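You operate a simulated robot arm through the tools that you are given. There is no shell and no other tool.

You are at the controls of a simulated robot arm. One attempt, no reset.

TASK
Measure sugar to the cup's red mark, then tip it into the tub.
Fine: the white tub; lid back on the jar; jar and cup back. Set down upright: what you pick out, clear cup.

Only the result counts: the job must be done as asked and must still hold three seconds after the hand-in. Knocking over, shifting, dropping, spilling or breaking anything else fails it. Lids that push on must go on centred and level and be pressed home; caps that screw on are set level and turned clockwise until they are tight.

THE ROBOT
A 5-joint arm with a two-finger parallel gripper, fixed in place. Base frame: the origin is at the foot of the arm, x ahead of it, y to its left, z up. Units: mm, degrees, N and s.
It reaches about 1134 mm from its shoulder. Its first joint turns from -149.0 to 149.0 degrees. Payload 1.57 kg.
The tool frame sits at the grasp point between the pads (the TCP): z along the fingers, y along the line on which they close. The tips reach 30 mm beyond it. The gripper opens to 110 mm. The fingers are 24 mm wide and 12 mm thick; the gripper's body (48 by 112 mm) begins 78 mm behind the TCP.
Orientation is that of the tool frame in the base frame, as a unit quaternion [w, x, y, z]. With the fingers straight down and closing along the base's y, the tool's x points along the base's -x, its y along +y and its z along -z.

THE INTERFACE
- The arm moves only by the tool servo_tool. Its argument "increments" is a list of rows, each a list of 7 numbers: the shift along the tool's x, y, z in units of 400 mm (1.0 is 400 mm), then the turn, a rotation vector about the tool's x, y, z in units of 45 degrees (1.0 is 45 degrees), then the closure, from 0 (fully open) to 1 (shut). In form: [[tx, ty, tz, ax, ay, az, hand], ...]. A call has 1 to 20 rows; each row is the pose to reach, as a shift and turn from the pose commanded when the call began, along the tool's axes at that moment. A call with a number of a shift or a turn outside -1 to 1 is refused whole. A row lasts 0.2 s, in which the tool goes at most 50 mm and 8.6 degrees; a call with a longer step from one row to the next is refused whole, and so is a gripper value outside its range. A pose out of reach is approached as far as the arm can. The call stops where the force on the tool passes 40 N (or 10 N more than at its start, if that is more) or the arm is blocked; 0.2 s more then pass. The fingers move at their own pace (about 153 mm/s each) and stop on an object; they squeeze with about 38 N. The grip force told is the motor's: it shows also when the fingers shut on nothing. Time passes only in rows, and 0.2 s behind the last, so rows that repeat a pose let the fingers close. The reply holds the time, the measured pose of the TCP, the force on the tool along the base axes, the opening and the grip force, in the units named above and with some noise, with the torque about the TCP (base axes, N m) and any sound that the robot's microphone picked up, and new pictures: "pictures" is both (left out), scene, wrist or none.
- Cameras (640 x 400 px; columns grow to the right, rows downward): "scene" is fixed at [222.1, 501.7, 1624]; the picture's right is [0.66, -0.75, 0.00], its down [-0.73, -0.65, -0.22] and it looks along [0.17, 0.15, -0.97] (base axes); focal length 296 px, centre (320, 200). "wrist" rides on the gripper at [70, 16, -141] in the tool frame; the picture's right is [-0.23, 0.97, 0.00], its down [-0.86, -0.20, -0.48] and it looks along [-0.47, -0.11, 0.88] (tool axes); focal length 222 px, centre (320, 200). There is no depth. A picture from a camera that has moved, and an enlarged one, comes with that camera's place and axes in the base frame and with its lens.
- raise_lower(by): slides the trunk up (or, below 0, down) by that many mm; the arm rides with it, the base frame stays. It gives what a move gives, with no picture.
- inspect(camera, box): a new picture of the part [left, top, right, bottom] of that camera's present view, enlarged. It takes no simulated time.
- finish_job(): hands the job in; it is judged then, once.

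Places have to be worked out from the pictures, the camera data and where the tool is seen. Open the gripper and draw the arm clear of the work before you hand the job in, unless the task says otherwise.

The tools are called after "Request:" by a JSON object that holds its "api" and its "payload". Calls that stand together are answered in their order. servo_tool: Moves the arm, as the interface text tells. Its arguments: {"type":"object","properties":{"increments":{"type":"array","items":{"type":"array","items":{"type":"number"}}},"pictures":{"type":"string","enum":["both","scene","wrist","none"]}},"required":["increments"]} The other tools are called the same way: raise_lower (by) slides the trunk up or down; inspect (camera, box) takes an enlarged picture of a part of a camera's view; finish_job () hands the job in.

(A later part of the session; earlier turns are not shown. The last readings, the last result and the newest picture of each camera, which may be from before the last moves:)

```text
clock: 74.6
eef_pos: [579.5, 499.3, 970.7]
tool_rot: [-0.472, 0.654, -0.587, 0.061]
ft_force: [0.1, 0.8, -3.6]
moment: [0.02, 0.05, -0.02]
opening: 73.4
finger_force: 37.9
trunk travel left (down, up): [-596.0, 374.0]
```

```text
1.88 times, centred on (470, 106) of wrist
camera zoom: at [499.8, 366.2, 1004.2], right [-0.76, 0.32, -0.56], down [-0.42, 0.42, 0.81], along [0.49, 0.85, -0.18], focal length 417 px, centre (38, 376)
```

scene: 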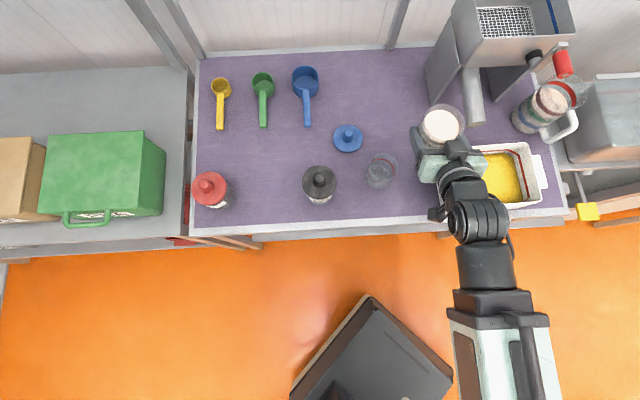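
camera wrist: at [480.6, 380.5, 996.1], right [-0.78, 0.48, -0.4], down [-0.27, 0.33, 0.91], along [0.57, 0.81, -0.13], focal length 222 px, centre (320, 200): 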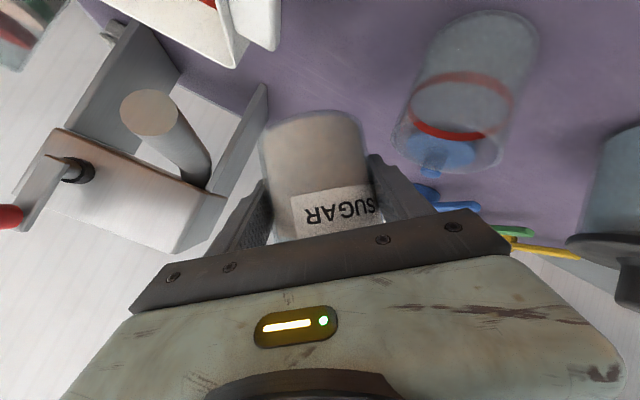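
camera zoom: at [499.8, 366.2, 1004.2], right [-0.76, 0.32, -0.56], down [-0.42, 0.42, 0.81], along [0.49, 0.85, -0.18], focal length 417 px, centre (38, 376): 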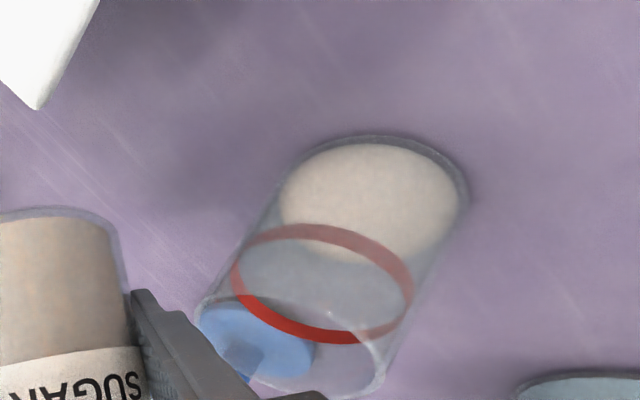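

The wrist view nicely shows the cup from the side: a thin layer of sugar, the ring well above it. I'll tilt another 5°.

Request:
{"api": "servo_tool", "payload": {"increments": [[0, 0, 0, 0, 0, -0.11, 1], [0, 0, 0, 0, 0, -0.11, 1]], "pictures": "none"}}

Request:
{"api": "inspect", "payload": {"camera": "scene", "box": [355, 140, 405, 190]}}

Request:
{"api": "inspect", "payload": {"camera": "wrist", "box": [300, 0, 640, 213]}}

```text
clock: 75.2
eef_pos: [579.3, 498.3, 971.6]
tool_rot: [-0.47, 0.68, -0.558, 0.08]
ft_force: [0.3, -0.2, -4.5]
moment: [-0.03, 0.05, 0.02]
opening: 73.6
finger_force: 37.6
trunk travel left (down, up): [-596.0, 374.0]
```

```text
8.00 times, centred on (380, 165) of scene
camera zoom: at [222.1, 501.7, 1624.0], right [0.66, -0.75, 0.0], down [-0.73, -0.65, -0.22], along [0.17, 0.15, -0.97], focal length 2365 px, centre (-160, 480)
```

zoom: 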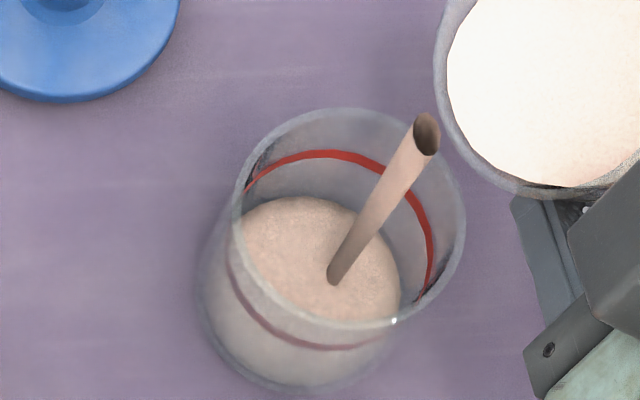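

```text
1.88 times, centred on (470, 106) of wrist
camera zoom: at [504.3, 364.6, 1007.9], right [-0.75, 0.25, -0.62], down [-0.48, 0.44, 0.76], along [0.46, 0.86, -0.21], focal length 417 px, centre (38, 376)
```

zoom: 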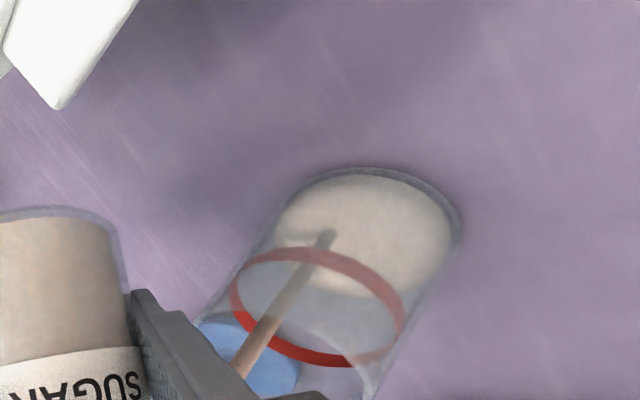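

A stream is falling straight down, well inside the cup. I'll hold and monitor the level.

Request:
{"api": "servo_tool", "payload": {"increments": [[0, 0, 0, 0, 0, 0, 1]], "pictures": "none"}}

Request:
{"api": "inspect", "payload": {"camera": "scene", "box": [355, 140, 405, 190]}}

Request:
{"api": "inspect", "payload": {"camera": "wrist", "box": [300, 0, 640, 213]}}

```text
clock: 75.6
eef_pos: [579.2, 500.3, 971.1]
tool_rot: [-0.469, 0.68, -0.558, 0.081]
ft_force: [0.9, 0.9, -3.9]
moment: [-0.03, 0.01, -0.01]
opening: 73.7
finger_force: 38.7
trunk travel left (down, up): [-596.0, 374.0]
```

```text
8.00 times, centred on (380, 165) of scene
camera zoom: at [222.1, 501.7, 1624.0], right [0.66, -0.75, 0.0], down [-0.73, -0.65, -0.22], along [0.17, 0.15, -0.97], focal length 2365 px, centre (-160, 480)
```

zoom: 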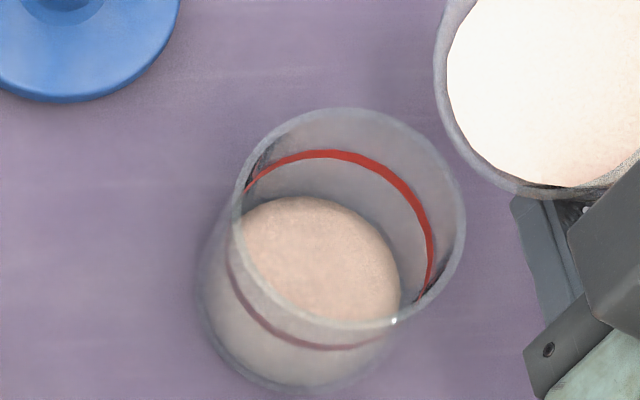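

```text
1.88 times, centred on (470, 106) of wrist
camera zoom: at [504.3, 364.6, 1007.9], right [-0.75, 0.25, -0.62], down [-0.48, 0.44, 0.76], along [0.46, 0.86, -0.21], focal length 417 px, centre (38, 376)
```

zoom: 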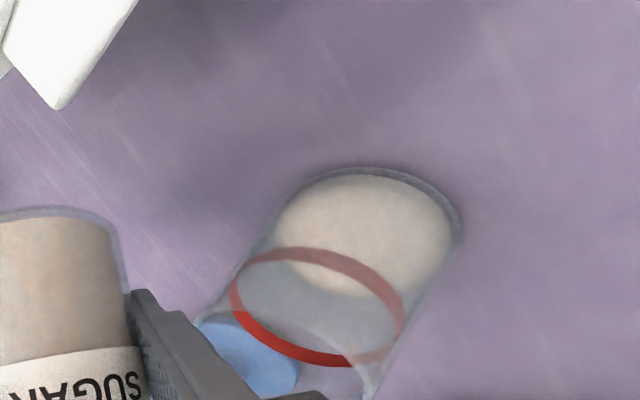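

The stream stops by itself once the surface settles, which gives fine control. Continuing with another 6°.

Request:
{"api": "servo_tool", "payload": {"increments": [[0, 0, 0, 0, 0, -0.13, 1], [0, 0, 0, 0, 0, -0.13, 1], [0, 0, 0, 0, 0, -0.13, 1]], "pictures": "none"}}

Request:
{"api": "inspect", "payload": {"camera": "scene", "box": [355, 140, 405, 190]}}

Request:
{"api": "inspect", "payload": {"camera": "wrist", "box": [300, 0, 640, 213]}}

```text
clock: 76.4
eef_pos: [578.8, 499.4, 971.5]
tool_rot: [-0.464, 0.708, -0.522, 0.105]
ft_force: [0.0, -0.1, -3.1]
moment: [0.01, 0.08, 0.0]
opening: 73.4
finger_force: 37.9
trunk travel left (down, up): [-596.0, 374.0]
```

```text
8.00 times, centred on (380, 165) of scene
camera zoom: at [222.1, 501.7, 1624.0], right [0.66, -0.75, 0.0], down [-0.73, -0.65, -0.22], along [0.17, 0.15, -0.97], focal length 2365 px, centre (-160, 480)
```

zoom: 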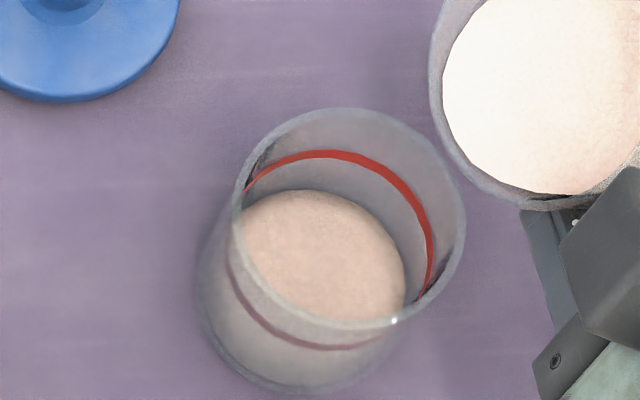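

```text
1.88 times, centred on (470, 106) of wrist
camera zoom: at [509.4, 363.4, 1012.6], right [-0.72, 0.17, -0.67], down [-0.55, 0.46, 0.7], along [0.42, 0.87, -0.24], focal length 417 px, centre (38, 376)
```

zoom: 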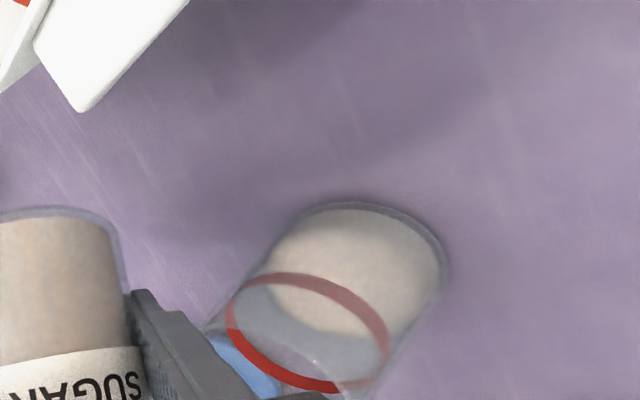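

The level is about a fifth of the way to the ring. Another 6° of tilt.

Request:
{"api": "servo_tool", "payload": {"increments": [[0, 0, 0, 0, 0, -0.13, 1], [0, 0, 0, 0, 0, -0.13, 1], [0, 0, 0, 0, 0, -0.13, 1]], "pictures": "none"}}

Request:
{"api": "inspect", "payload": {"camera": "scene", "box": [355, 140, 405, 190]}}

Request:
{"api": "inspect", "payload": {"camera": "scene", "box": [340, 100, 480, 220]}}

```text
clock: 77.2
eef_pos: [579.0, 499.9, 971.7]
tool_rot: [-0.459, 0.733, -0.485, 0.129]
ft_force: [-1.0, 0.7, -3.9]
moment: [-0.02, 0.03, 0.01]
opening: 73.4
finger_force: 37.9
trunk travel left (down, up): [-596.0, 374.0]
```

```text
8.00 times, centred on (380, 165) of scene
camera zoom: at [222.1, 501.7, 1624.0], right [0.66, -0.75, 0.0], down [-0.73, -0.65, -0.22], along [0.17, 0.15, -0.97], focal length 2365 px, centre (-160, 480)
```

zoom: 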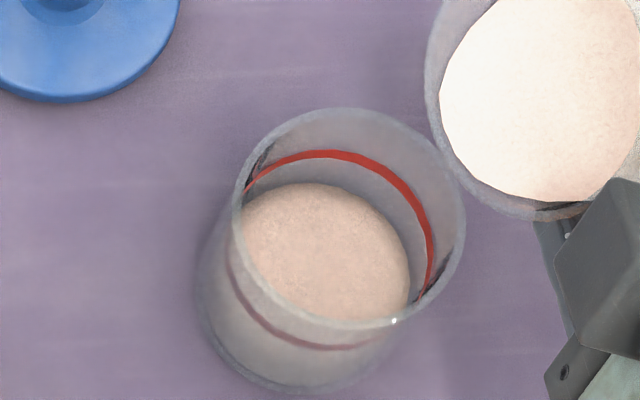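

```text
3.33 times, centred on (410, 160) of scene
camera zoom: at [222.1, 501.7, 1624.0], right [0.66, -0.75, 0.0], down [-0.73, -0.65, -0.22], along [0.17, 0.15, -0.97], focal length 985 px, centre (20, 333)
```

zoom: 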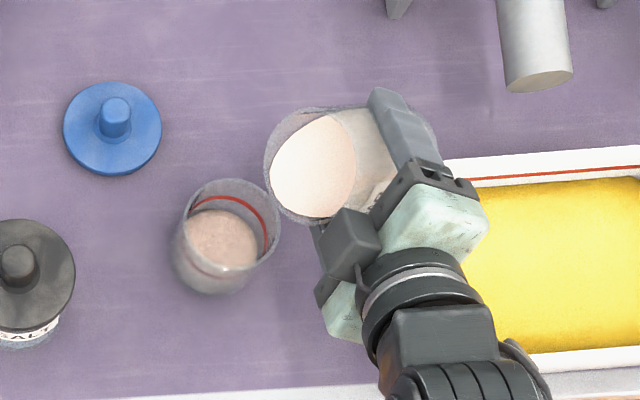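

Level at about a third. I'll tilt 6° more while shifting 6 mm left to keep the falling point inside the cup.

Request:
{"api": "servo_tool", "payload": {"increments": [[-0.0142, 0.0046, 0, -0.0026, -0.008, -0.1355, 1], [-0.0142, 0.0046, 0, -0.0026, -0.008, -0.1355, 1], [-0.0142, 0.0046, 0, -0.0026, -0.008, -0.1355, 1]], "pictures": "none"}}

Request:
{"api": "inspect", "payload": {"camera": "scene", "box": [355, 140, 405, 190]}}

```text
clock: 78.0
eef_pos: [576.8, 504.1, 970.5]
tool_rot: [-0.453, 0.758, -0.444, 0.15]
ft_force: [0.1, -0.5, -3.2]
moment: [-0.01, 0.04, 0.04]
opening: 73.9
finger_force: 38.5
trunk travel left (down, up): [-596.0, 374.0]
```

```text
8.00 times, centred on (380, 165) of scene
camera zoom: at [222.1, 501.7, 1624.0], right [0.66, -0.75, 0.0], down [-0.73, -0.65, -0.22], along [0.17, 0.15, -0.97], focal length 2365 px, centre (-160, 480)
```

zoom: 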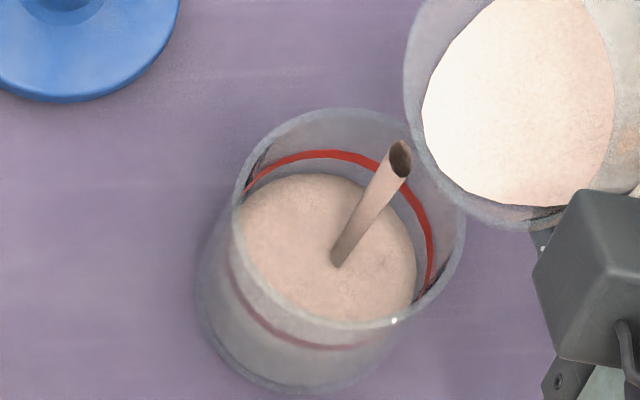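

Stream centred in the cup; level about half way. Holding until it settles.

Request:
{"api": "servo_tool", "payload": {"increments": [[0, 0, 0, 0, 0, 0, 1]], "pictures": "none"}}

Request:
{"api": "inspect", "payload": {"camera": "scene", "box": [355, 140, 405, 190]}}

```text
clock: 78.4
eef_pos: [575.4, 503.9, 970.8]
tool_rot: [-0.453, 0.758, -0.444, 0.149]
ft_force: [0.5, -1.1, -3.4]
moment: [0.0, 0.01, -0.02]
opening: 73.3
finger_force: 37.2
trunk travel left (down, up): [-596.0, 374.0]
```

```text
8.00 times, centred on (380, 165) of scene
camera zoom: at [222.1, 501.7, 1624.0], right [0.66, -0.75, 0.0], down [-0.73, -0.65, -0.22], along [0.17, 0.15, -0.97], focal length 2365 px, centre (-160, 480)
```

zoom: 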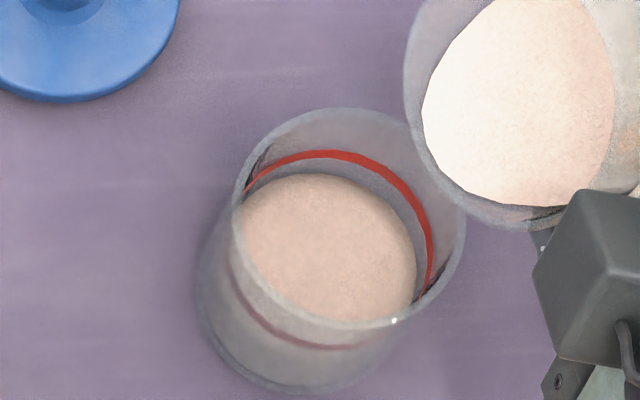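

Settled at roughly 55%. About 19 px remain to the ring at 10 px per 6°. Next a 5° step.

Request:
{"api": "servo_tool", "payload": {"increments": [[0, 0, 0, 0, 0, -0.11, 1], [0, 0, 0, 0, 0, -0.11, 1], [0, 0, 0, 0, 0, -0.11, 1], [0, 0, 0, 0, 0, -0.11, 1]], "pictures": "none"}}

Request:
{"api": "inspect", "payload": {"camera": "scene", "box": [355, 140, 405, 190]}}

```text
clock: 79.4
eef_pos: [574.9, 503.1, 972.2]
tool_rot: [-0.446, 0.776, -0.412, 0.169]
ft_force: [0.4, 0.4, -2.8]
moment: [0.0, 0.02, -0.01]
opening: 73.6
finger_force: 38.5
trunk travel left (down, up): [-596.0, 374.0]
```

```text
8.00 times, centred on (380, 165) of scene
camera zoom: at [222.1, 501.7, 1624.0], right [0.66, -0.75, 0.0], down [-0.73, -0.65, -0.22], along [0.17, 0.15, -0.97], focal length 2365 px, centre (-160, 480)
```

zoom: 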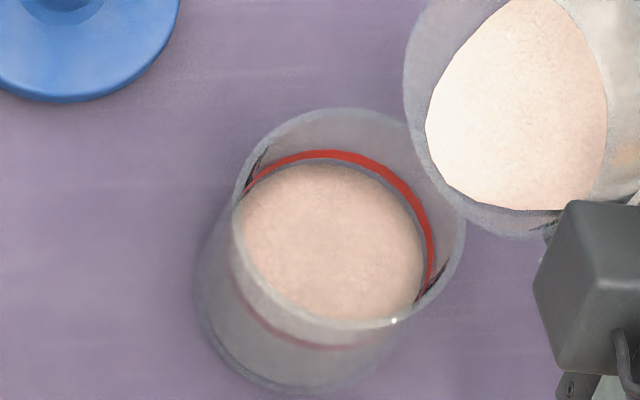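

Getting close. I'll zoom in harder to compare the sugar edge with the ring.

Request:
{"api": "inspect", "payload": {"camera": "scene", "box": [368, 154, 396, 172]}}

Request:
{"api": "inspect", "payload": {"camera": "wrist", "box": [300, 0, 640, 213]}}

```text
16.00 times, centred on (382, 163) of scene
camera zoom: at [222.1, 501.7, 1624.0], right [0.66, -0.75, 0.0], down [-0.73, -0.65, -0.22], along [0.17, 0.15, -0.97], focal length 4730 px, centre (-672, 792)
```

zoom: 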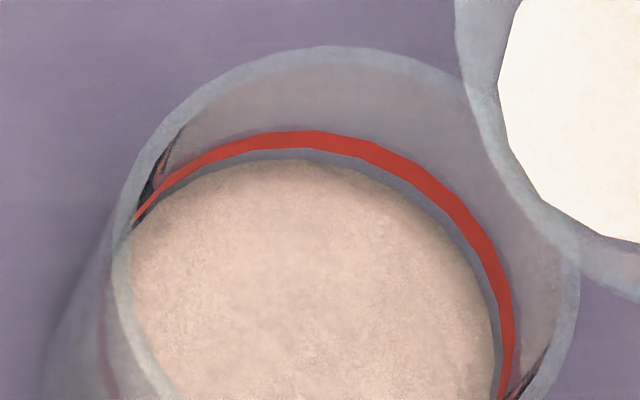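

```text
1.88 times, centred on (470, 106) of wrist
camera zoom: at [520.9, 366.0, 1027.9], right [-0.61, -0.08, -0.79], down [-0.72, 0.46, 0.52], along [0.32, 0.88, -0.34], focal length 417 px, centre (38, 376)
```

zoom: 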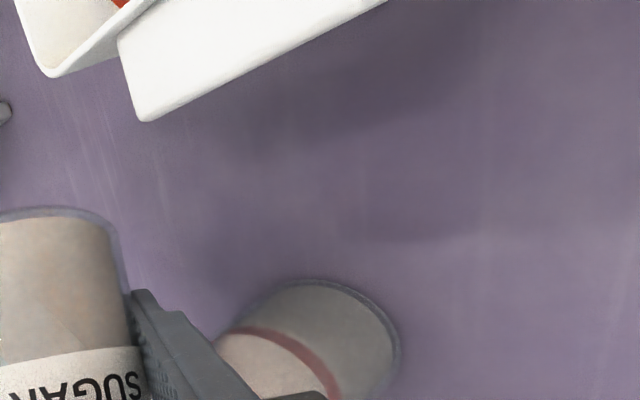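

The sugar looks just under the band, but wall thickness causes parallax. I'll inspect the left, right and front edges to compare radii and heights properly.

Request:
{"api": "inspect", "payload": {"camera": "scene", "box": [360, 160, 388, 178]}}

Request:
{"api": "inspect", "payload": {"camera": "scene", "box": [372, 164, 400, 182]}}

Request:
{"api": "inspect", "payload": {"camera": "scene", "box": [361, 170, 389, 188]}}

Request:
{"api": "inspect", "payload": {"camera": "wrist", "box": [380, 120, 540, 220]}}

```text
16.00 times, centred on (374, 169) of scene
camera zoom: at [222.1, 501.7, 1624.0], right [0.66, -0.75, 0.0], down [-0.73, -0.65, -0.22], along [0.17, 0.15, -0.97], focal length 4730 px, centre (-544, 696)
```

zoom: 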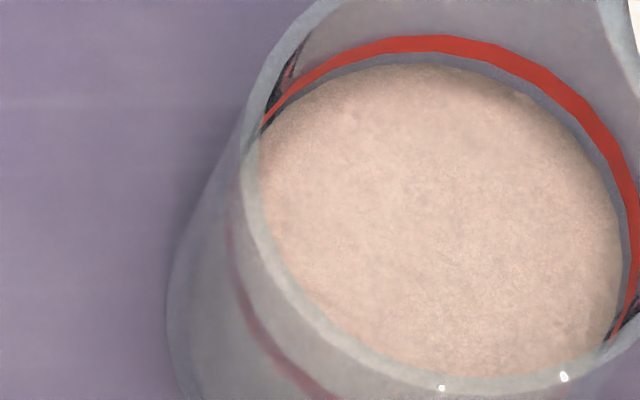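

```text
16.00 times, centred on (386, 173) of scene
camera zoom: at [222.1, 501.7, 1624.0], right [0.66, -0.75, 0.0], down [-0.73, -0.65, -0.22], along [0.17, 0.15, -0.97], focal length 4730 px, centre (-736, 632)
```

zoom: 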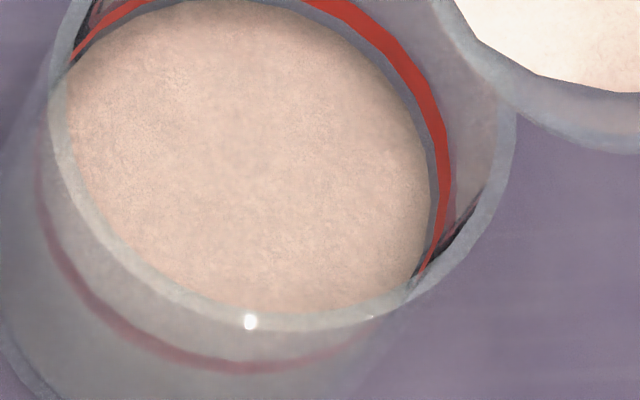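

```text
16.00 times, centred on (375, 179) of scene
camera zoom: at [222.1, 501.7, 1624.0], right [0.66, -0.75, 0.0], down [-0.73, -0.65, -0.22], along [0.17, 0.15, -0.97], focal length 4730 px, centre (-560, 536)
```

zoom: 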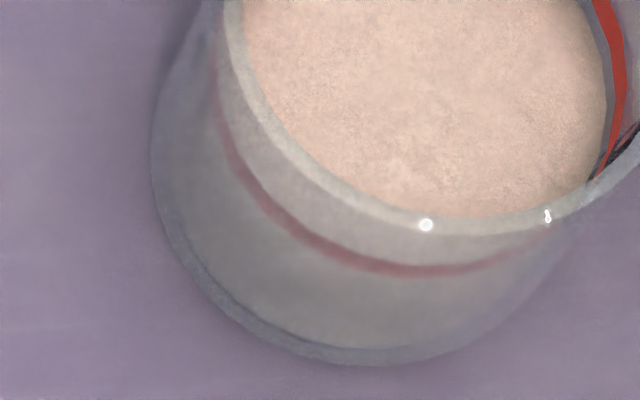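

```text
4.00 times, centred on (460, 170) of wrist
camera zoom: at [520.9, 366.0, 1027.9], right [-0.61, -0.08, -0.79], down [-0.72, 0.46, 0.52], along [0.32, 0.88, -0.34], focal length 888 px, centre (-240, 320)
```

zoom: 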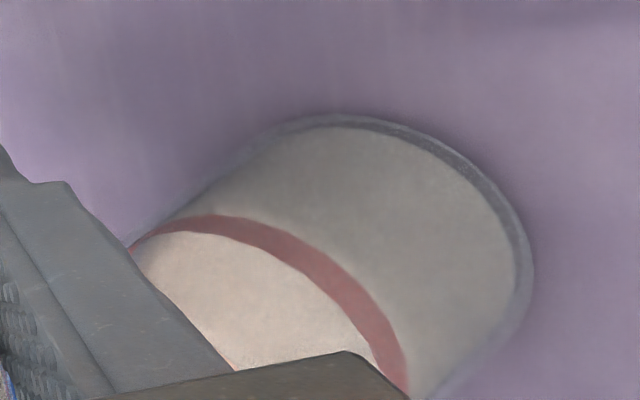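

Request:
{"api": "inspect", "payload": {"camera": "wrist", "box": [425, 165, 485, 205]}}

Request:
{"api": "inspect", "payload": {"camera": "scene", "box": [384, 158, 398, 174]}}

Request:
{"api": "inspect", "payload": {"camera": "scene", "box": [365, 162, 375, 174]}}

```text
10.00 times, centred on (455, 185) of wrist
camera zoom: at [520.9, 366.0, 1027.9], right [-0.61, -0.08, -0.79], down [-0.72, 0.46, 0.52], along [0.32, 0.88, -0.34], focal length 2221 px, centre (-1030, 350)
```

zoom: 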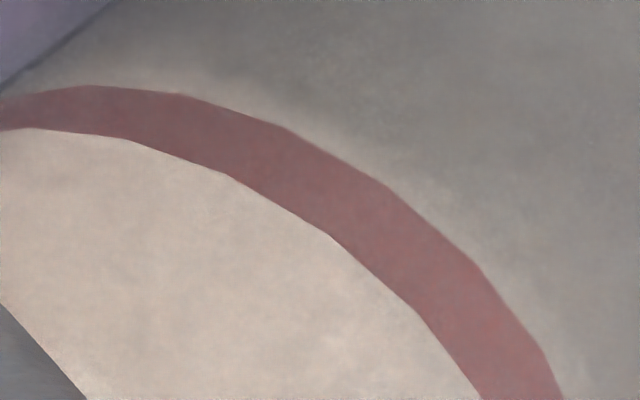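

```text
16.00 times, centred on (391, 166) of scene
camera zoom: at [222.1, 501.7, 1624.0], right [0.66, -0.75, 0.0], down [-0.73, -0.65, -0.22], along [0.17, 0.15, -0.97], focal length 4730 px, centre (-816, 744)
```

zoom: 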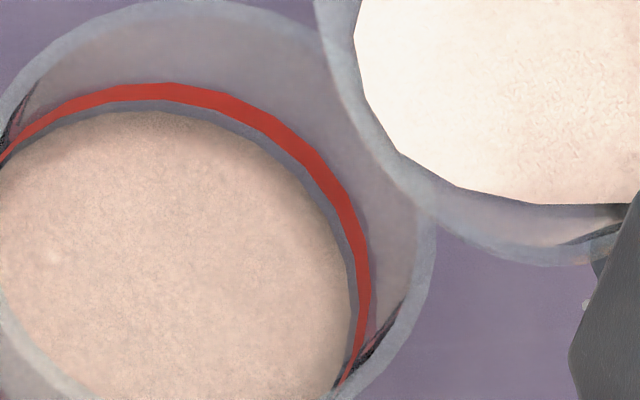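

```text
16.00 times, centred on (370, 168) of scene
camera zoom: at [222.1, 501.7, 1624.0], right [0.66, -0.75, 0.0], down [-0.73, -0.65, -0.22], along [0.17, 0.15, -0.97], focal length 4730 px, centre (-480, 712)
```

zoom: 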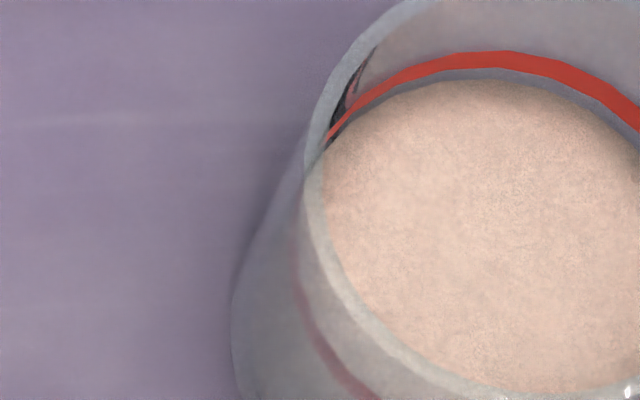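

Near and far views agree: the sugar is still roughly 5 mm below the band's lower edge. I'll add 3.5° more tilt and let it settle.

Request:
{"api": "servo_tool", "payload": {"increments": [[0, 0, 0, 0, 0, -0.0778, 1], [0, 0, 0, 0, 0, -0.0778, 1], [0, 0, 0, 0, 0, -0.0778, 1], [0, 0, 0, 0, 0, -0.0778, 1]], "pictures": "none"}}

Request:
{"api": "inspect", "payload": {"camera": "scene", "box": [368, 154, 396, 172]}}

Request:
{"api": "inspect", "payload": {"camera": "wrist", "box": [380, 140, 480, 210]}}

```text
clock: 80.4
eef_pos: [574.7, 503.1, 971.2]
tool_rot: [-0.44, 0.789, -0.388, 0.184]
ft_force: [0.1, -0.5, -2.9]
moment: [-0.01, 0.03, 0.0]
opening: 73.3
finger_force: 38.5
trunk travel left (down, up): [-596.0, 374.0]
```

```text
16.00 times, centred on (382, 163) of scene
camera zoom: at [222.1, 501.7, 1624.0], right [0.66, -0.75, 0.0], down [-0.73, -0.65, -0.22], along [0.17, 0.15, -0.97], focal length 4730 px, centre (-672, 792)
```

zoom: 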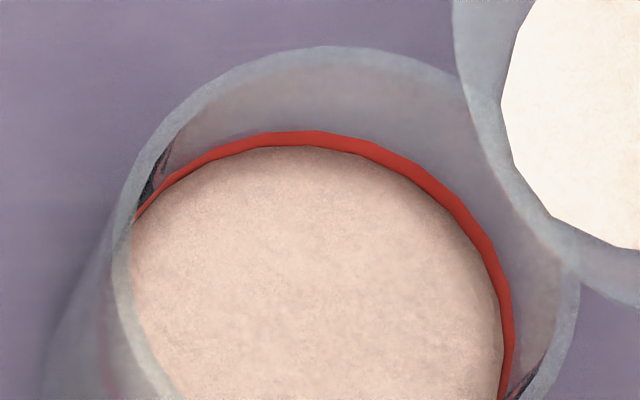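

```text
5.71 times, centred on (430, 175) of wrist
camera zoom: at [523.3, 366.5, 1031.4], right [-0.58, -0.13, -0.8], down [-0.75, 0.46, 0.47], along [0.31, 0.88, -0.36], focal length 1269 px, centre (-309, 343)
```

zoom: 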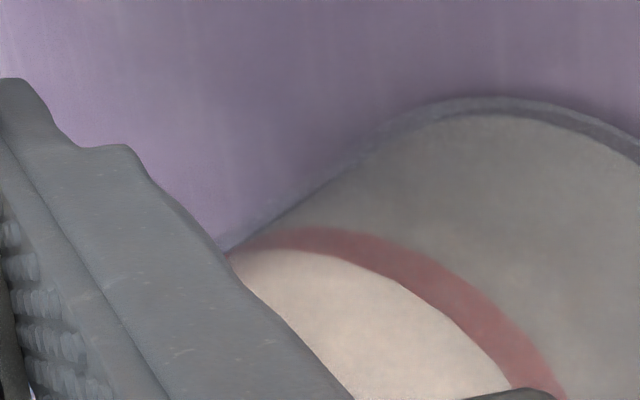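

The sugar has just reached the band's lower edge. About 1.7° more should bring it to mid-band.

Request:
{"api": "servo_tool", "payload": {"increments": [[0, 0, 0, 0, 0, -0.036, 1], [0, 0, 0, 0, 0, -0.036, 1], [0, 0, 0, 0, 0, -0.036, 1], [0, 0, 0, 0, 0, -0.036, 1]], "pictures": "none"}}

Request:
{"api": "inspect", "payload": {"camera": "scene", "box": [368, 154, 396, 172]}}

Request:
{"api": "inspect", "payload": {"camera": "scene", "box": [376, 156, 390, 165]}}

```text
clock: 81.4
eef_pos: [575.1, 503.8, 970.6]
tool_rot: [-0.438, 0.794, -0.377, 0.189]
ft_force: [-0.6, 0.2, -2.1]
moment: [0.01, 0.01, 0.03]
opening: 73.3
finger_force: 37.7
trunk travel left (down, up): [-596.0, 374.0]
```

```text
16.00 times, centred on (382, 163) of scene
camera zoom: at [222.1, 501.7, 1624.0], right [0.66, -0.75, 0.0], down [-0.73, -0.65, -0.22], along [0.17, 0.15, -0.97], focal length 4730 px, centre (-672, 792)
```

zoom: 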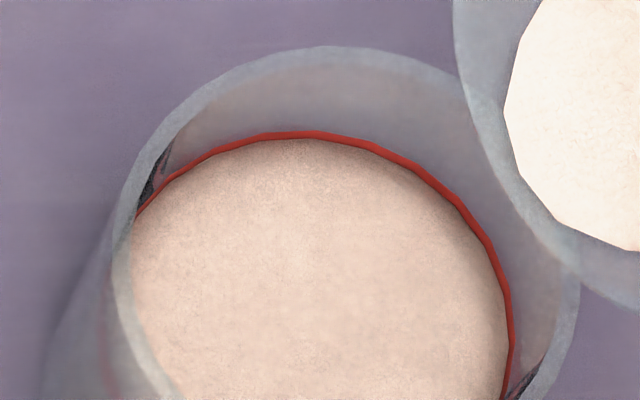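

```text
16.00 times, centred on (383, 160) of scene
camera zoom: at [222.1, 501.7, 1624.0], right [0.66, -0.75, 0.0], down [-0.73, -0.65, -0.22], along [0.17, 0.15, -0.97], focal length 4730 px, centre (-688, 832)
```

zoom: 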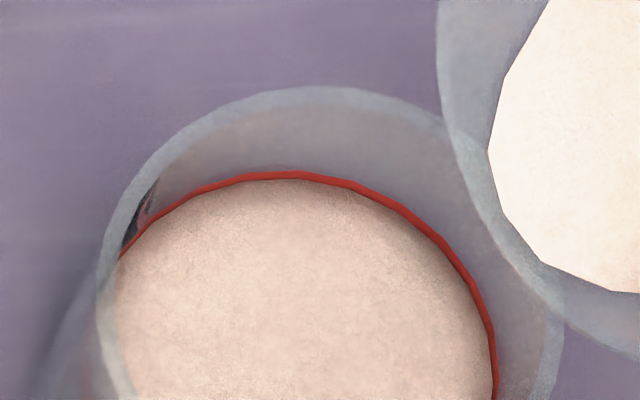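

The sugar sits at about mid-band — on the red mark. Now I'll roll the jar back upright in place.

Request:
{"api": "servo_tool", "payload": {"increments": [[0, 0, 0, 0, 0, 0.1654, 1], [0, 0, 0, 0, 0, 0.3308, 1], [0, 0, 0, 0, 0, 0.4963, 1], [0, 0, 0, 0, 0, 0.6617, 1], [0, 0, 0, 0, 0, 0.8271, 1], [0, 0, 0, 0, 0, 0.9925, 1]], "pictures": "none"}}

Request:
{"api": "inspect", "payload": {"camera": "scene", "box": [340, 100, 480, 220]}}

Request:
{"api": "inspect", "payload": {"camera": "wrist", "box": [340, 0, 640, 188]}}

```text
clock: 82.8
eef_pos: [575.5, 503.7, 971.0]
tool_rot: [0.476, -0.591, 0.651, -0.008]
ft_force: [0.1, 0.0, -2.1]
moment: [-0.03, 0.02, 0.01]
opening: 73.4
finger_force: 38.2
trunk travel left (down, up): [-596.0, 374.0]
```

```text
3.33 times, centred on (410, 160) of scene
camera zoom: at [222.1, 501.7, 1624.0], right [0.66, -0.75, 0.0], down [-0.73, -0.65, -0.22], along [0.17, 0.15, -0.97], focal length 985 px, centre (20, 333)
```

zoom: 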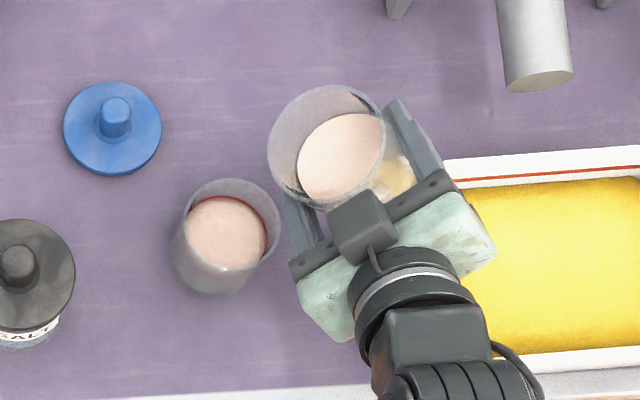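

```text
2.13 times, centred on (490, 94) of wrist
camera zoom: at [484.9, 376.3, 996.8], right [-0.78, 0.47, -0.42], down [-0.28, 0.34, 0.9], along [0.56, 0.82, -0.13], focal length 473 px, centre (-42, 426)
```

zoom: 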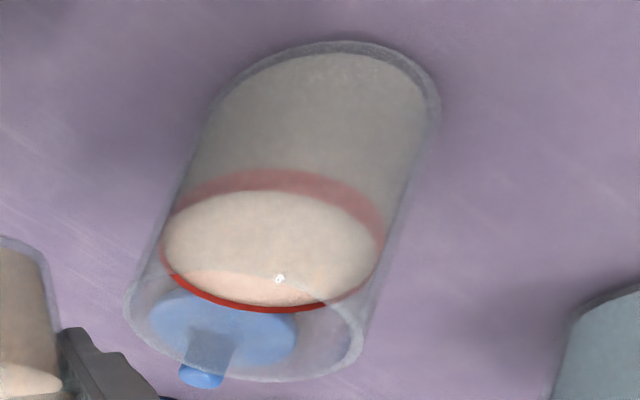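

The side view confirms the sugar level lies within the red band. Finishing the roll back to upright.

Request:
{"api": "servo_tool", "payload": {"increments": [[0, 0, 0, 0, 0, 0.1654, 1], [0, 0, 0, 0, 0, 0.3308, 1], [0, 0, 0, 0, 0, 0.4963, 1], [0, 0, 0, 0, 0, 0.6617, 1], [0, 0, 0, 0, 0, 0.8271, 1], [0, 0, 0, 0, 0, 0.9925, 1], [0, 0, 0, 0, 0, 0.9925, 1]], "pictures": "none"}}

Request:
{"api": "inspect", "payload": {"camera": "scene", "box": [340, 100, 480, 220]}}

```text
clock: 84.4
eef_pos: [575.7, 503.2, 972.4]
tool_rot: [0.444, -0.3, 0.826, 0.174]
ft_force: [0.6, -0.3, -2.9]
moment: [-0.05, 0.0, 0.03]
opening: 73.5
finger_force: 37.7
trunk travel left (down, up): [-596.0, 374.0]
```

```text
3.33 times, centred on (410, 160) of scene
camera zoom: at [222.1, 501.7, 1624.0], right [0.66, -0.75, 0.0], down [-0.73, -0.65, -0.22], along [0.17, 0.15, -0.97], focal length 985 px, centre (20, 333)
```

zoom: 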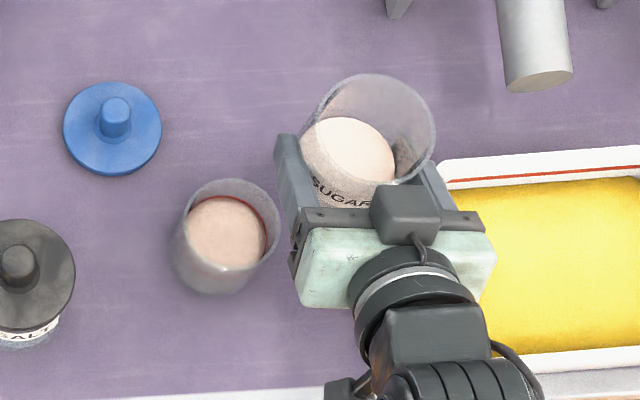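

The jar is nearly upright again with a 1.4° roll residue I'll correct on the way. Raising it before swinging back.

Request:
{"api": "raise_lower", "payload": {"by": 76}}

```text
clock: 85.5
eef_pos: [575.3, 504.6, 1046.3]
tool_rot: [0.443, -0.301, 0.826, 0.174]
ft_force: [0.0, -0.1, -3.8]
moment: [0.0, 0.01, 0.0]
opening: 73.5
finger_force: 38.3
trunk travel left (down, up): [-672.0, 298.0]
```

Request:
{"api": "servo_tool", "payload": {"increments": [[0.001, 0.0944, 0.0021, -0.0527, 0.0005, -0.0371, 1], [0.0044, 0.189, 0.0005, -0.1053, 0.0011, -0.0742, 1], [0.0106, 0.2835, -0.0053, -0.158, 0.0016, -0.1113, 1], [0.0191, 0.378, -0.0148, -0.2106, 0.0022, -0.1484, 1], [0.0303, 0.4715, -0.0285, -0.2633, 0.0027, -0.1855, 1], [0.044, 0.5648, -0.046, -0.3159, 0.0032, -0.2225, 1], [0.0602, 0.657, -0.0673, -0.3686, 0.0038, -0.2596, 1], [0.0788, 0.7475, -0.0925, -0.4212, 0.0043, -0.2967, 1], [0.1, 0.837, -0.1215, -0.4739, 0.0049, -0.3338, 1], [0.1235, 0.9245, -0.1545, -0.5265, 0.0054, -0.3709, 1], [0.1235, 0.9245, -0.1545, -0.5265, 0.0054, -0.3709, 1]]}}

Request:
{"api": "inspect", "payload": {"camera": "scene", "box": [180, 110, 400, 220]}}

```text
clock: 87.9
eef_pos: [273.0, 734.7, 1046.9]
tool_rot: [0.391, -0.502, 0.722, 0.271]
ft_force: [0.0, 0.6, -1.3]
moment: [0.0, 0.0, -0.02]
opening: 73.4
finger_force: 38.0
trunk travel left (down, up): [-672.0, 298.0]
camera wrist: at [203.0, 593.6, 1066.2], right [-0.87, 0.46, 0.19], down [0.21, -0.01, 0.98], along [0.45, 0.89, -0.09], focal length 222 px, centre (320, 200)
```

scene: 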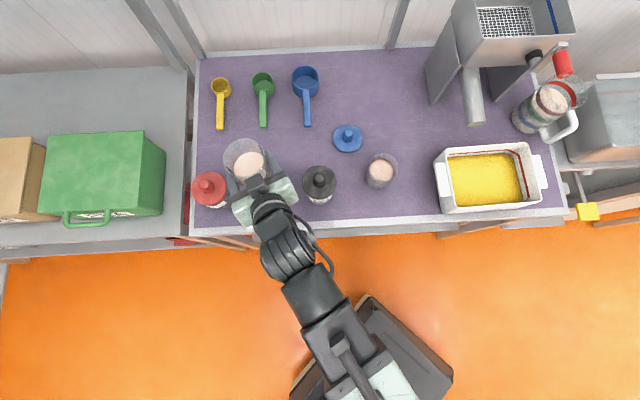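
wrist: 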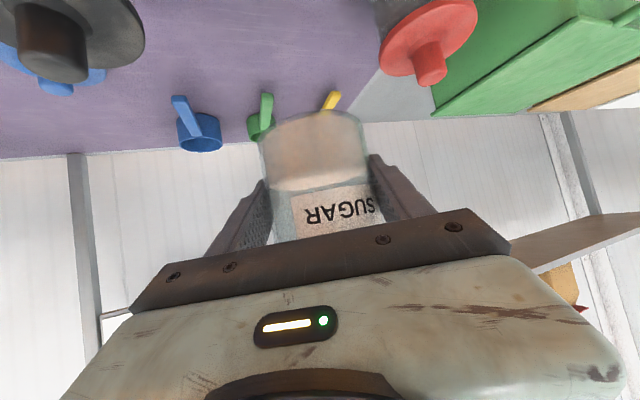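

```text
2.91 times, centred on (290, 165) of scene
camera zoom: at [222.1, 501.7, 1624.0], right [0.66, -0.75, 0.0], down [-0.73, -0.65, -0.22], along [0.17, 0.15, -0.97], focal length 860 px, centre (407, 302)
```

zoom: 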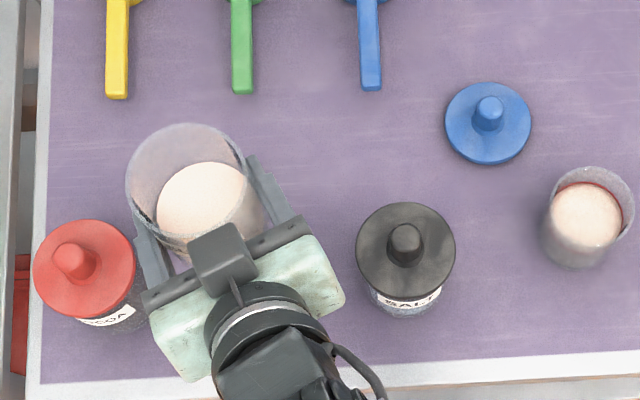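

The jar is back above its spot, about 4 mm left of where it first stood by camera position. I'll correct that and then lower it.

Request:
{"api": "servo_tool", "payload": {"increments": [[0, -0.0104, -0.0006, 0.0056, 0, 0.0036, 1], [0, -0.0104, -0.0006, 0.0056, 0, 0.0036, 1]], "pictures": "wrist"}}

Request:
{"api": "raise_lower", "payload": {"by": -172}}

Request:
{"api": "inspect", "payload": {"camera": "scene", "box": [200, 120, 330, 220]}}

```text
clock: 88.5
eef_pos: [277.7, 732.4, 1046.5]
tool_rot: [0.393, -0.499, 0.723, 0.271]
ft_force: [-0.7, -0.6, -2.3]
moment: [-0.01, 0.03, 0.0]
opening: 73.4
finger_force: 38.1
trunk travel left (down, up): [-672.0, 298.0]
camera wrist: at [207.1, 591.9, 1066.2], right [-0.87, 0.46, 0.19], down [0.21, -0.01, 0.98], along [0.45, 0.89, -0.09], focal length 222 px, centre (320, 200)
```

wrist: 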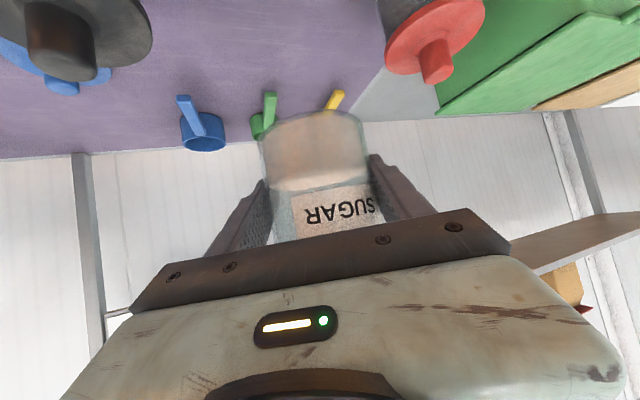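

```text
clock: 90.5
eef_pos: [277.6, 733.1, 874.7]
tool_rot: [0.392, -0.499, 0.724, 0.27]
ft_force: [-1.4, 0.9, -2.7]
moment: [0.01, 0.0, -0.01]
opening: 73.3
finger_force: 37.9
trunk travel left (down, up): [-500.0, 470.0]
```

```text
4.00 times, centred on (265, 170) of scene
camera zoom: at [222.1, 501.7, 1624.0], right [0.66, -0.75, 0.0], down [-0.73, -0.65, -0.22], along [0.17, 0.15, -0.97], focal length 1182 px, centre (540, 320)
```

zoom: 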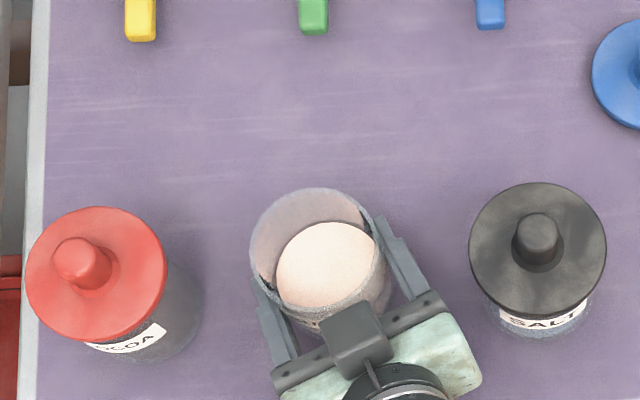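

The jar lines up with its original outline. Lowering the last millimetres gently.

Request:
{"api": "raise_lower", "payload": {"by": -6}}

```text
clock: 91.0
eef_pos: [278.4, 731.6, 868.8]
tool_rot: [0.393, -0.499, 0.724, 0.271]
ft_force: [0.0, 0.0, -2.3]
moment: [-0.06, 0.04, 0.07]
opening: 73.6
finger_force: 38.1
trunk travel left (down, up): [-494.0, 476.0]
```

Request:
{"api": "raise_lower", "payload": {"by": -2}}

```text
clock: 91.5
eef_pos: [277.1, 733.2, 867.4]
tool_rot: [0.392, -0.5, 0.723, 0.272]
ft_force: [1.1, 1.9, 3.5]
moment: [0.18, -0.21, 0.06]
opening: 73.3
finger_force: 37.9
trunk travel left (down, up): [-492.0, 478.0]
```

Contact is felt (about 6 N net). Releasing the jar.

Request:
{"api": "servo_tool", "payload": {"increments": [[0, 0, 0, 0, 0, 0, 0.3], [0, 0, 0, 0, 0, 0, 0.2], [0, 0, 0, 0, 0, 0, 0.0], [0, 0, 0, 0, 0, 0, 0.0]]}}

Request:
{"api": "inspect", "payload": {"camera": "scene", "box": [200, 120, 330, 220]}}

```text
clock: 92.5
eef_pos: [279.1, 732.4, 866.4]
tool_rot: [0.392, -0.499, 0.724, 0.271]
ft_force: [-0.3, -0.4, 0.2]
moment: [0.0, -0.02, 0.03]
opening: 110.2
finger_force: 0.0
trunk travel left (down, up): [-492.0, 478.0]
camera wrist: at [207.0, 591.8, 886.4], right [-0.87, 0.46, 0.19], down [0.21, -0.01, 0.98], along [0.45, 0.89, -0.09], focal length 222 px, centre (320, 200)
```

scene: 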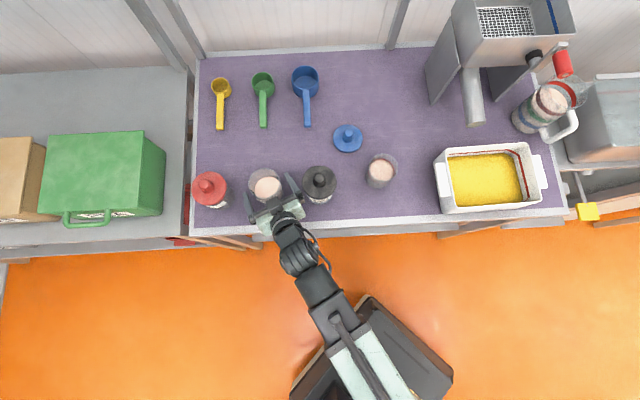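
wrist: 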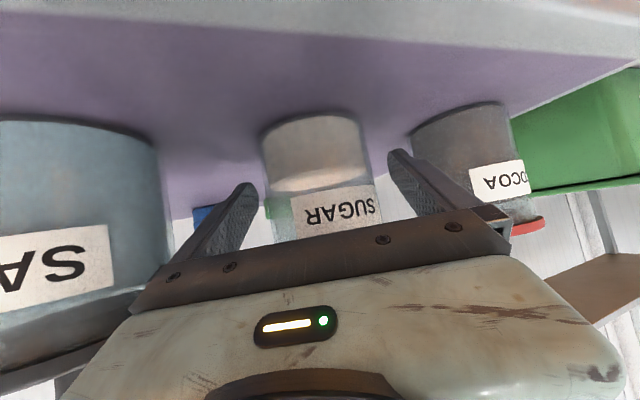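

```text
4.00 times, centred on (265, 170) of scene
camera zoom: at [222.1, 501.7, 1624.0], right [0.66, -0.75, 0.0], down [-0.73, -0.65, -0.22], along [0.17, 0.15, -0.97], focal length 1182 px, centre (540, 320)
```

zoom: 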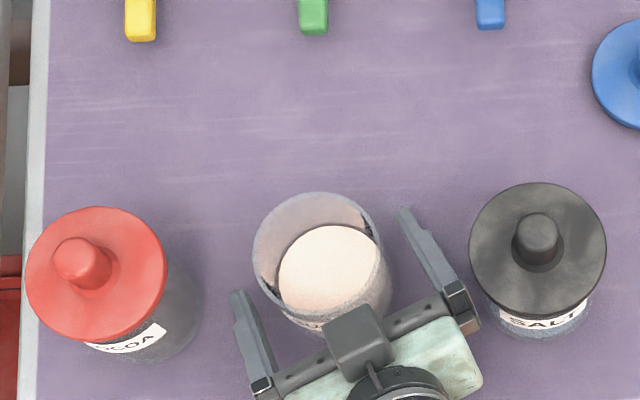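

The jar is back exactly on its original outline. Next is the cup: I'll raise the arm first.

Request:
{"api": "raise_lower", "payload": {"by": 157}}

```text
clock: 94.3
eef_pos: [277.9, 733.5, 1024.3]
tool_rot: [0.391, -0.5, 0.724, 0.271]
ft_force: [-0.3, -0.8, 0.3]
moment: [-0.02, 0.02, -0.02]
opening: 110.2
finger_force: 0.0
trunk travel left (down, up): [-649.0, 321.0]
```

Clear of everything at z≈1024. Swinging to the cup's bearing (46.4°).

Request:
{"api": "servo_tool", "payload": {"increments": [[0.0044, -0.0971, -0.007, 0.0531, 0, 0.0346, 0], [0.0114, -0.1932, -0.0179, 0.1062, 0, 0.0692, 0], [0.021, -0.2885, -0.0329, 0.1592, 0, 0.1038, 0], [0.033, -0.3826, -0.0516, 0.2123, 0, 0.1384, 0], [0.0478, -0.4753, -0.0744, 0.2654, 0, 0.173, 0], [0.0648, -0.5658, -0.1007, 0.3185, 0, 0.2076, 0], [0.0843, -0.6544, -0.1309, 0.3715, 0, 0.2422, 0], [0.106, -0.7413, -0.1645, 0.4246, 0, 0.2768, 0], [0.106, -0.7413, -0.1645, 0.4246, 0, 0.2768, 0]]}}

```text
clock: 96.3
eef_pos: [526.9, 553.1, 1023.9]
tool_rot: [0.439, -0.345, 0.808, 0.187]
ft_force: [1.4, -0.2, -0.2]
moment: [0.01, -0.01, 0.0]
opening: 110.3
finger_force: 0.1
trunk travel left (down, up): [-649.0, 321.0]
camera wrist: at [407.1, 450.3, 1043.5], right [-0.62, 0.76, 0.19], down [0.19, -0.09, 0.98], along [0.76, 0.64, -0.09], focal length 222 px, centre (320, 200)
```

scene: 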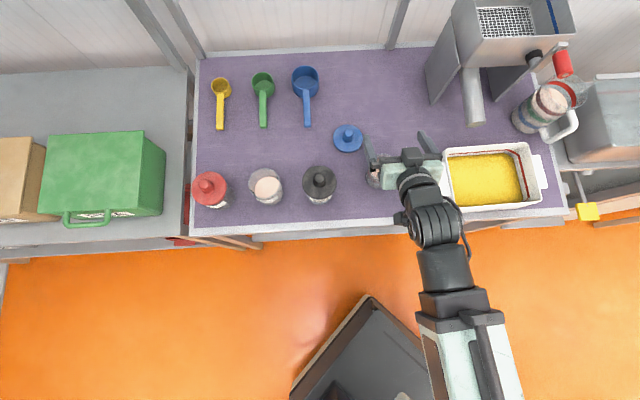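
wrist: 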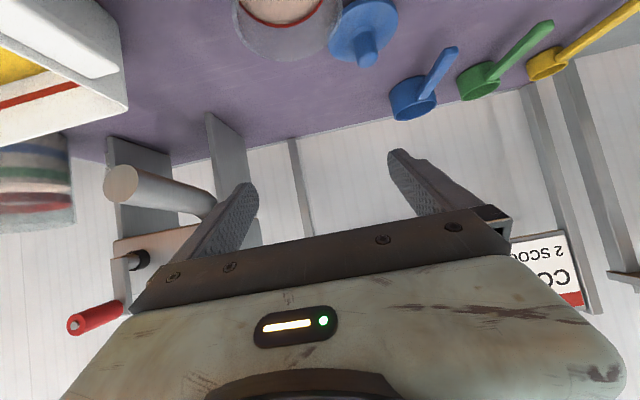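

I'm on the cup's bearing. Now pitching to about 41° below horizontal with the TCP directly above the cup.

Request:
{"api": "servo_tool", "payload": {"increments": [[0.041, 0, -0.0012, 0, 0.09, 0, 0], [0.082, 0, -0.0025, 0, 0.18, 0, 0], [0.082, 0, -0.0025, 0, 0.18, 0, 0], [0.082, 0, -0.0025, 0, 0.18, 0, 0]]}}

Request:
{"api": "inspect", "payload": {"camera": "scene", "box": [340, 120, 440, 210]}}

```text
clock: 97.3
eef_pos: [513.4, 540.6, 997.3]
tool_rot: [0.381, -0.359, 0.836, 0.163]
ft_force: [0.2, 0.4, -0.4]
moment: [0.0, 0.0, 0.0]
opening: 109.8
finger_force: 0.1
trunk travel left (down, up): [-649.0, 321.0]
camera wrist: at [396.3, 441.1, 1038.5], right [-0.6, 0.78, 0.17], down [0.28, 0.01, 0.96], along [0.75, 0.63, -0.23], focal length 222 px, centre (320, 200)
```

scene: 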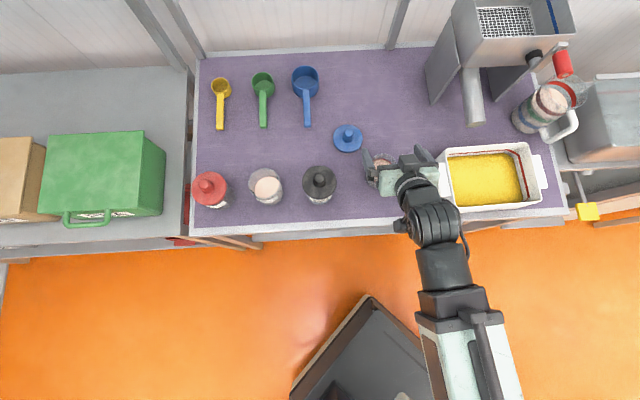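
wrist: 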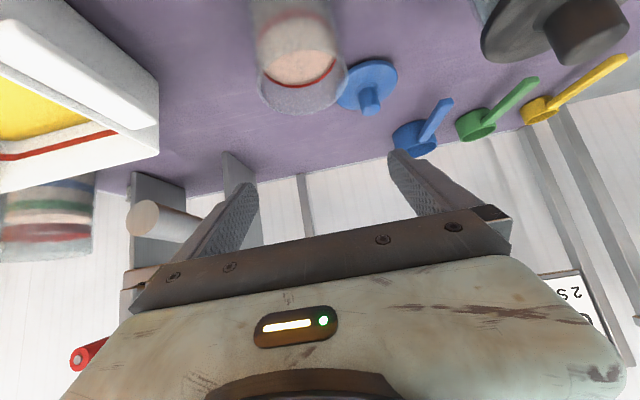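

```text
4.44 times, centred on (390, 165) of scene
camera zoom: at [222.1, 501.7, 1624.0], right [0.66, -0.75, 0.0], down [-0.73, -0.65, -0.22], along [0.17, 0.15, -0.97], focal length 1314 px, centre (9, 356)
```

zoom: 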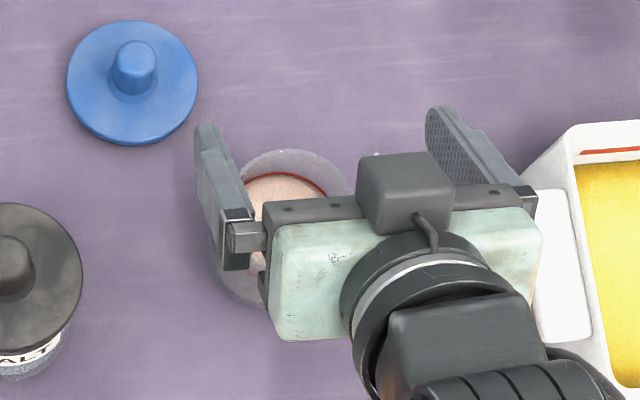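

Request:
{"api": "inspect", "payload": {"camera": "wrist", "box": [220, 0, 400, 120]}}

```text
3.33 times, centred on (310, 60) of wrist
camera zoom: at [396.3, 441.1, 1038.5], right [-0.6, 0.78, 0.17], down [0.28, 0.01, 0.96], along [0.75, 0.63, -0.23], focal length 740 px, centre (353, 667)
```

zoom: 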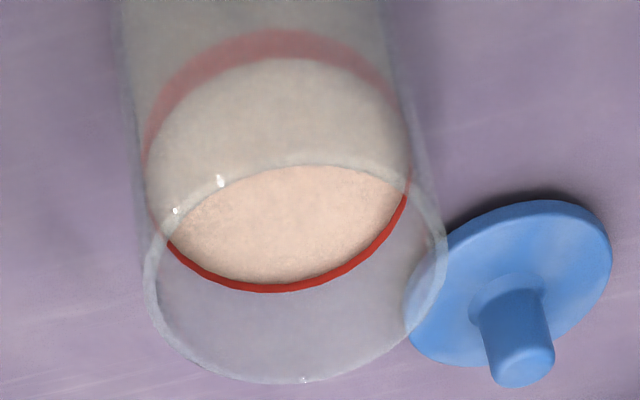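

The lid's known position checks the wrist camera well. Combining all views, the cup centre is near (513.5, 543.5), so I'll nudge about 3 mm, then lower part-way and check the fit between the fingers.

Request:
{"api": "servo_tool", "payload": {"increments": [[-0.0036, 0.0048, 0.0041, 0, 0, 0, 0], [-0.0036, 0.0048, 0.0041, 0, 0, 0, 0]], "pictures": "none"}}

Request:
{"api": "raise_lower", "payload": {"by": -50}}

Request:
{"api": "inspect", "payload": {"camera": "wrist", "box": [160, 0, 480, 200]}}

Request:
{"api": "inspect", "payload": {"camera": "scene", "box": [340, 120, 440, 210]}}

```text
clock: 98.0
eef_pos: [513.2, 544.1, 997.5]
tool_rot: [0.379, -0.359, 0.837, 0.162]
ft_force: [-0.5, 0.4, 0.3]
moment: [-0.03, 0.02, -0.01]
opening: 109.9
finger_force: 0.0
trunk travel left (down, up): [-649.0, 321.0]
```

```text
clock: 98.9
eef_pos: [513.3, 544.2, 947.1]
tool_rot: [0.381, -0.358, 0.837, 0.163]
ft_force: [-0.6, -0.6, -0.2]
moment: [-0.05, -0.02, 0.0]
opening: 109.9
finger_force: 0.1
trunk travel left (down, up): [-599.0, 371.0]
```

```text
2.00 times, centred on (320, 100) of wrist
camera zoom: at [396.5, 444.5, 988.5], right [-0.6, 0.78, 0.17], down [0.28, 0.01, 0.96], along [0.75, 0.63, -0.23], focal length 444 px, centre (320, 400)
```

zoom: 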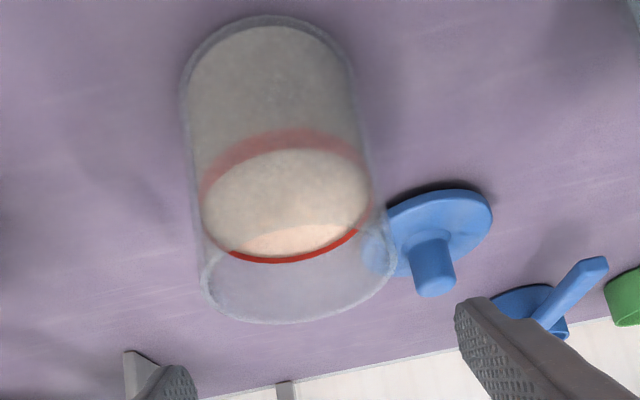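

```text
4.44 times, centred on (390, 165) of scene
camera zoom: at [222.1, 501.7, 1624.0], right [0.66, -0.75, 0.0], down [-0.73, -0.65, -0.22], along [0.17, 0.15, -0.97], focal length 1314 px, centre (9, 356)
```

zoom: 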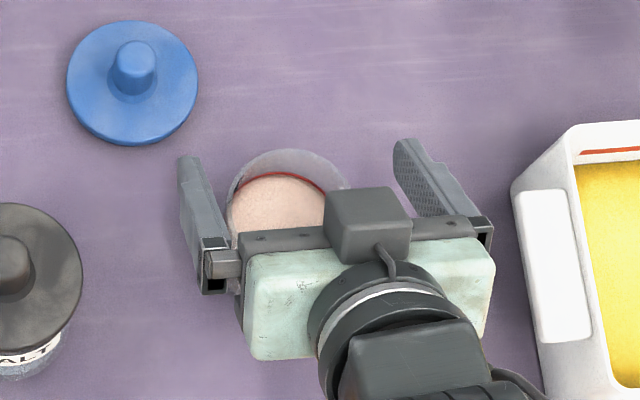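

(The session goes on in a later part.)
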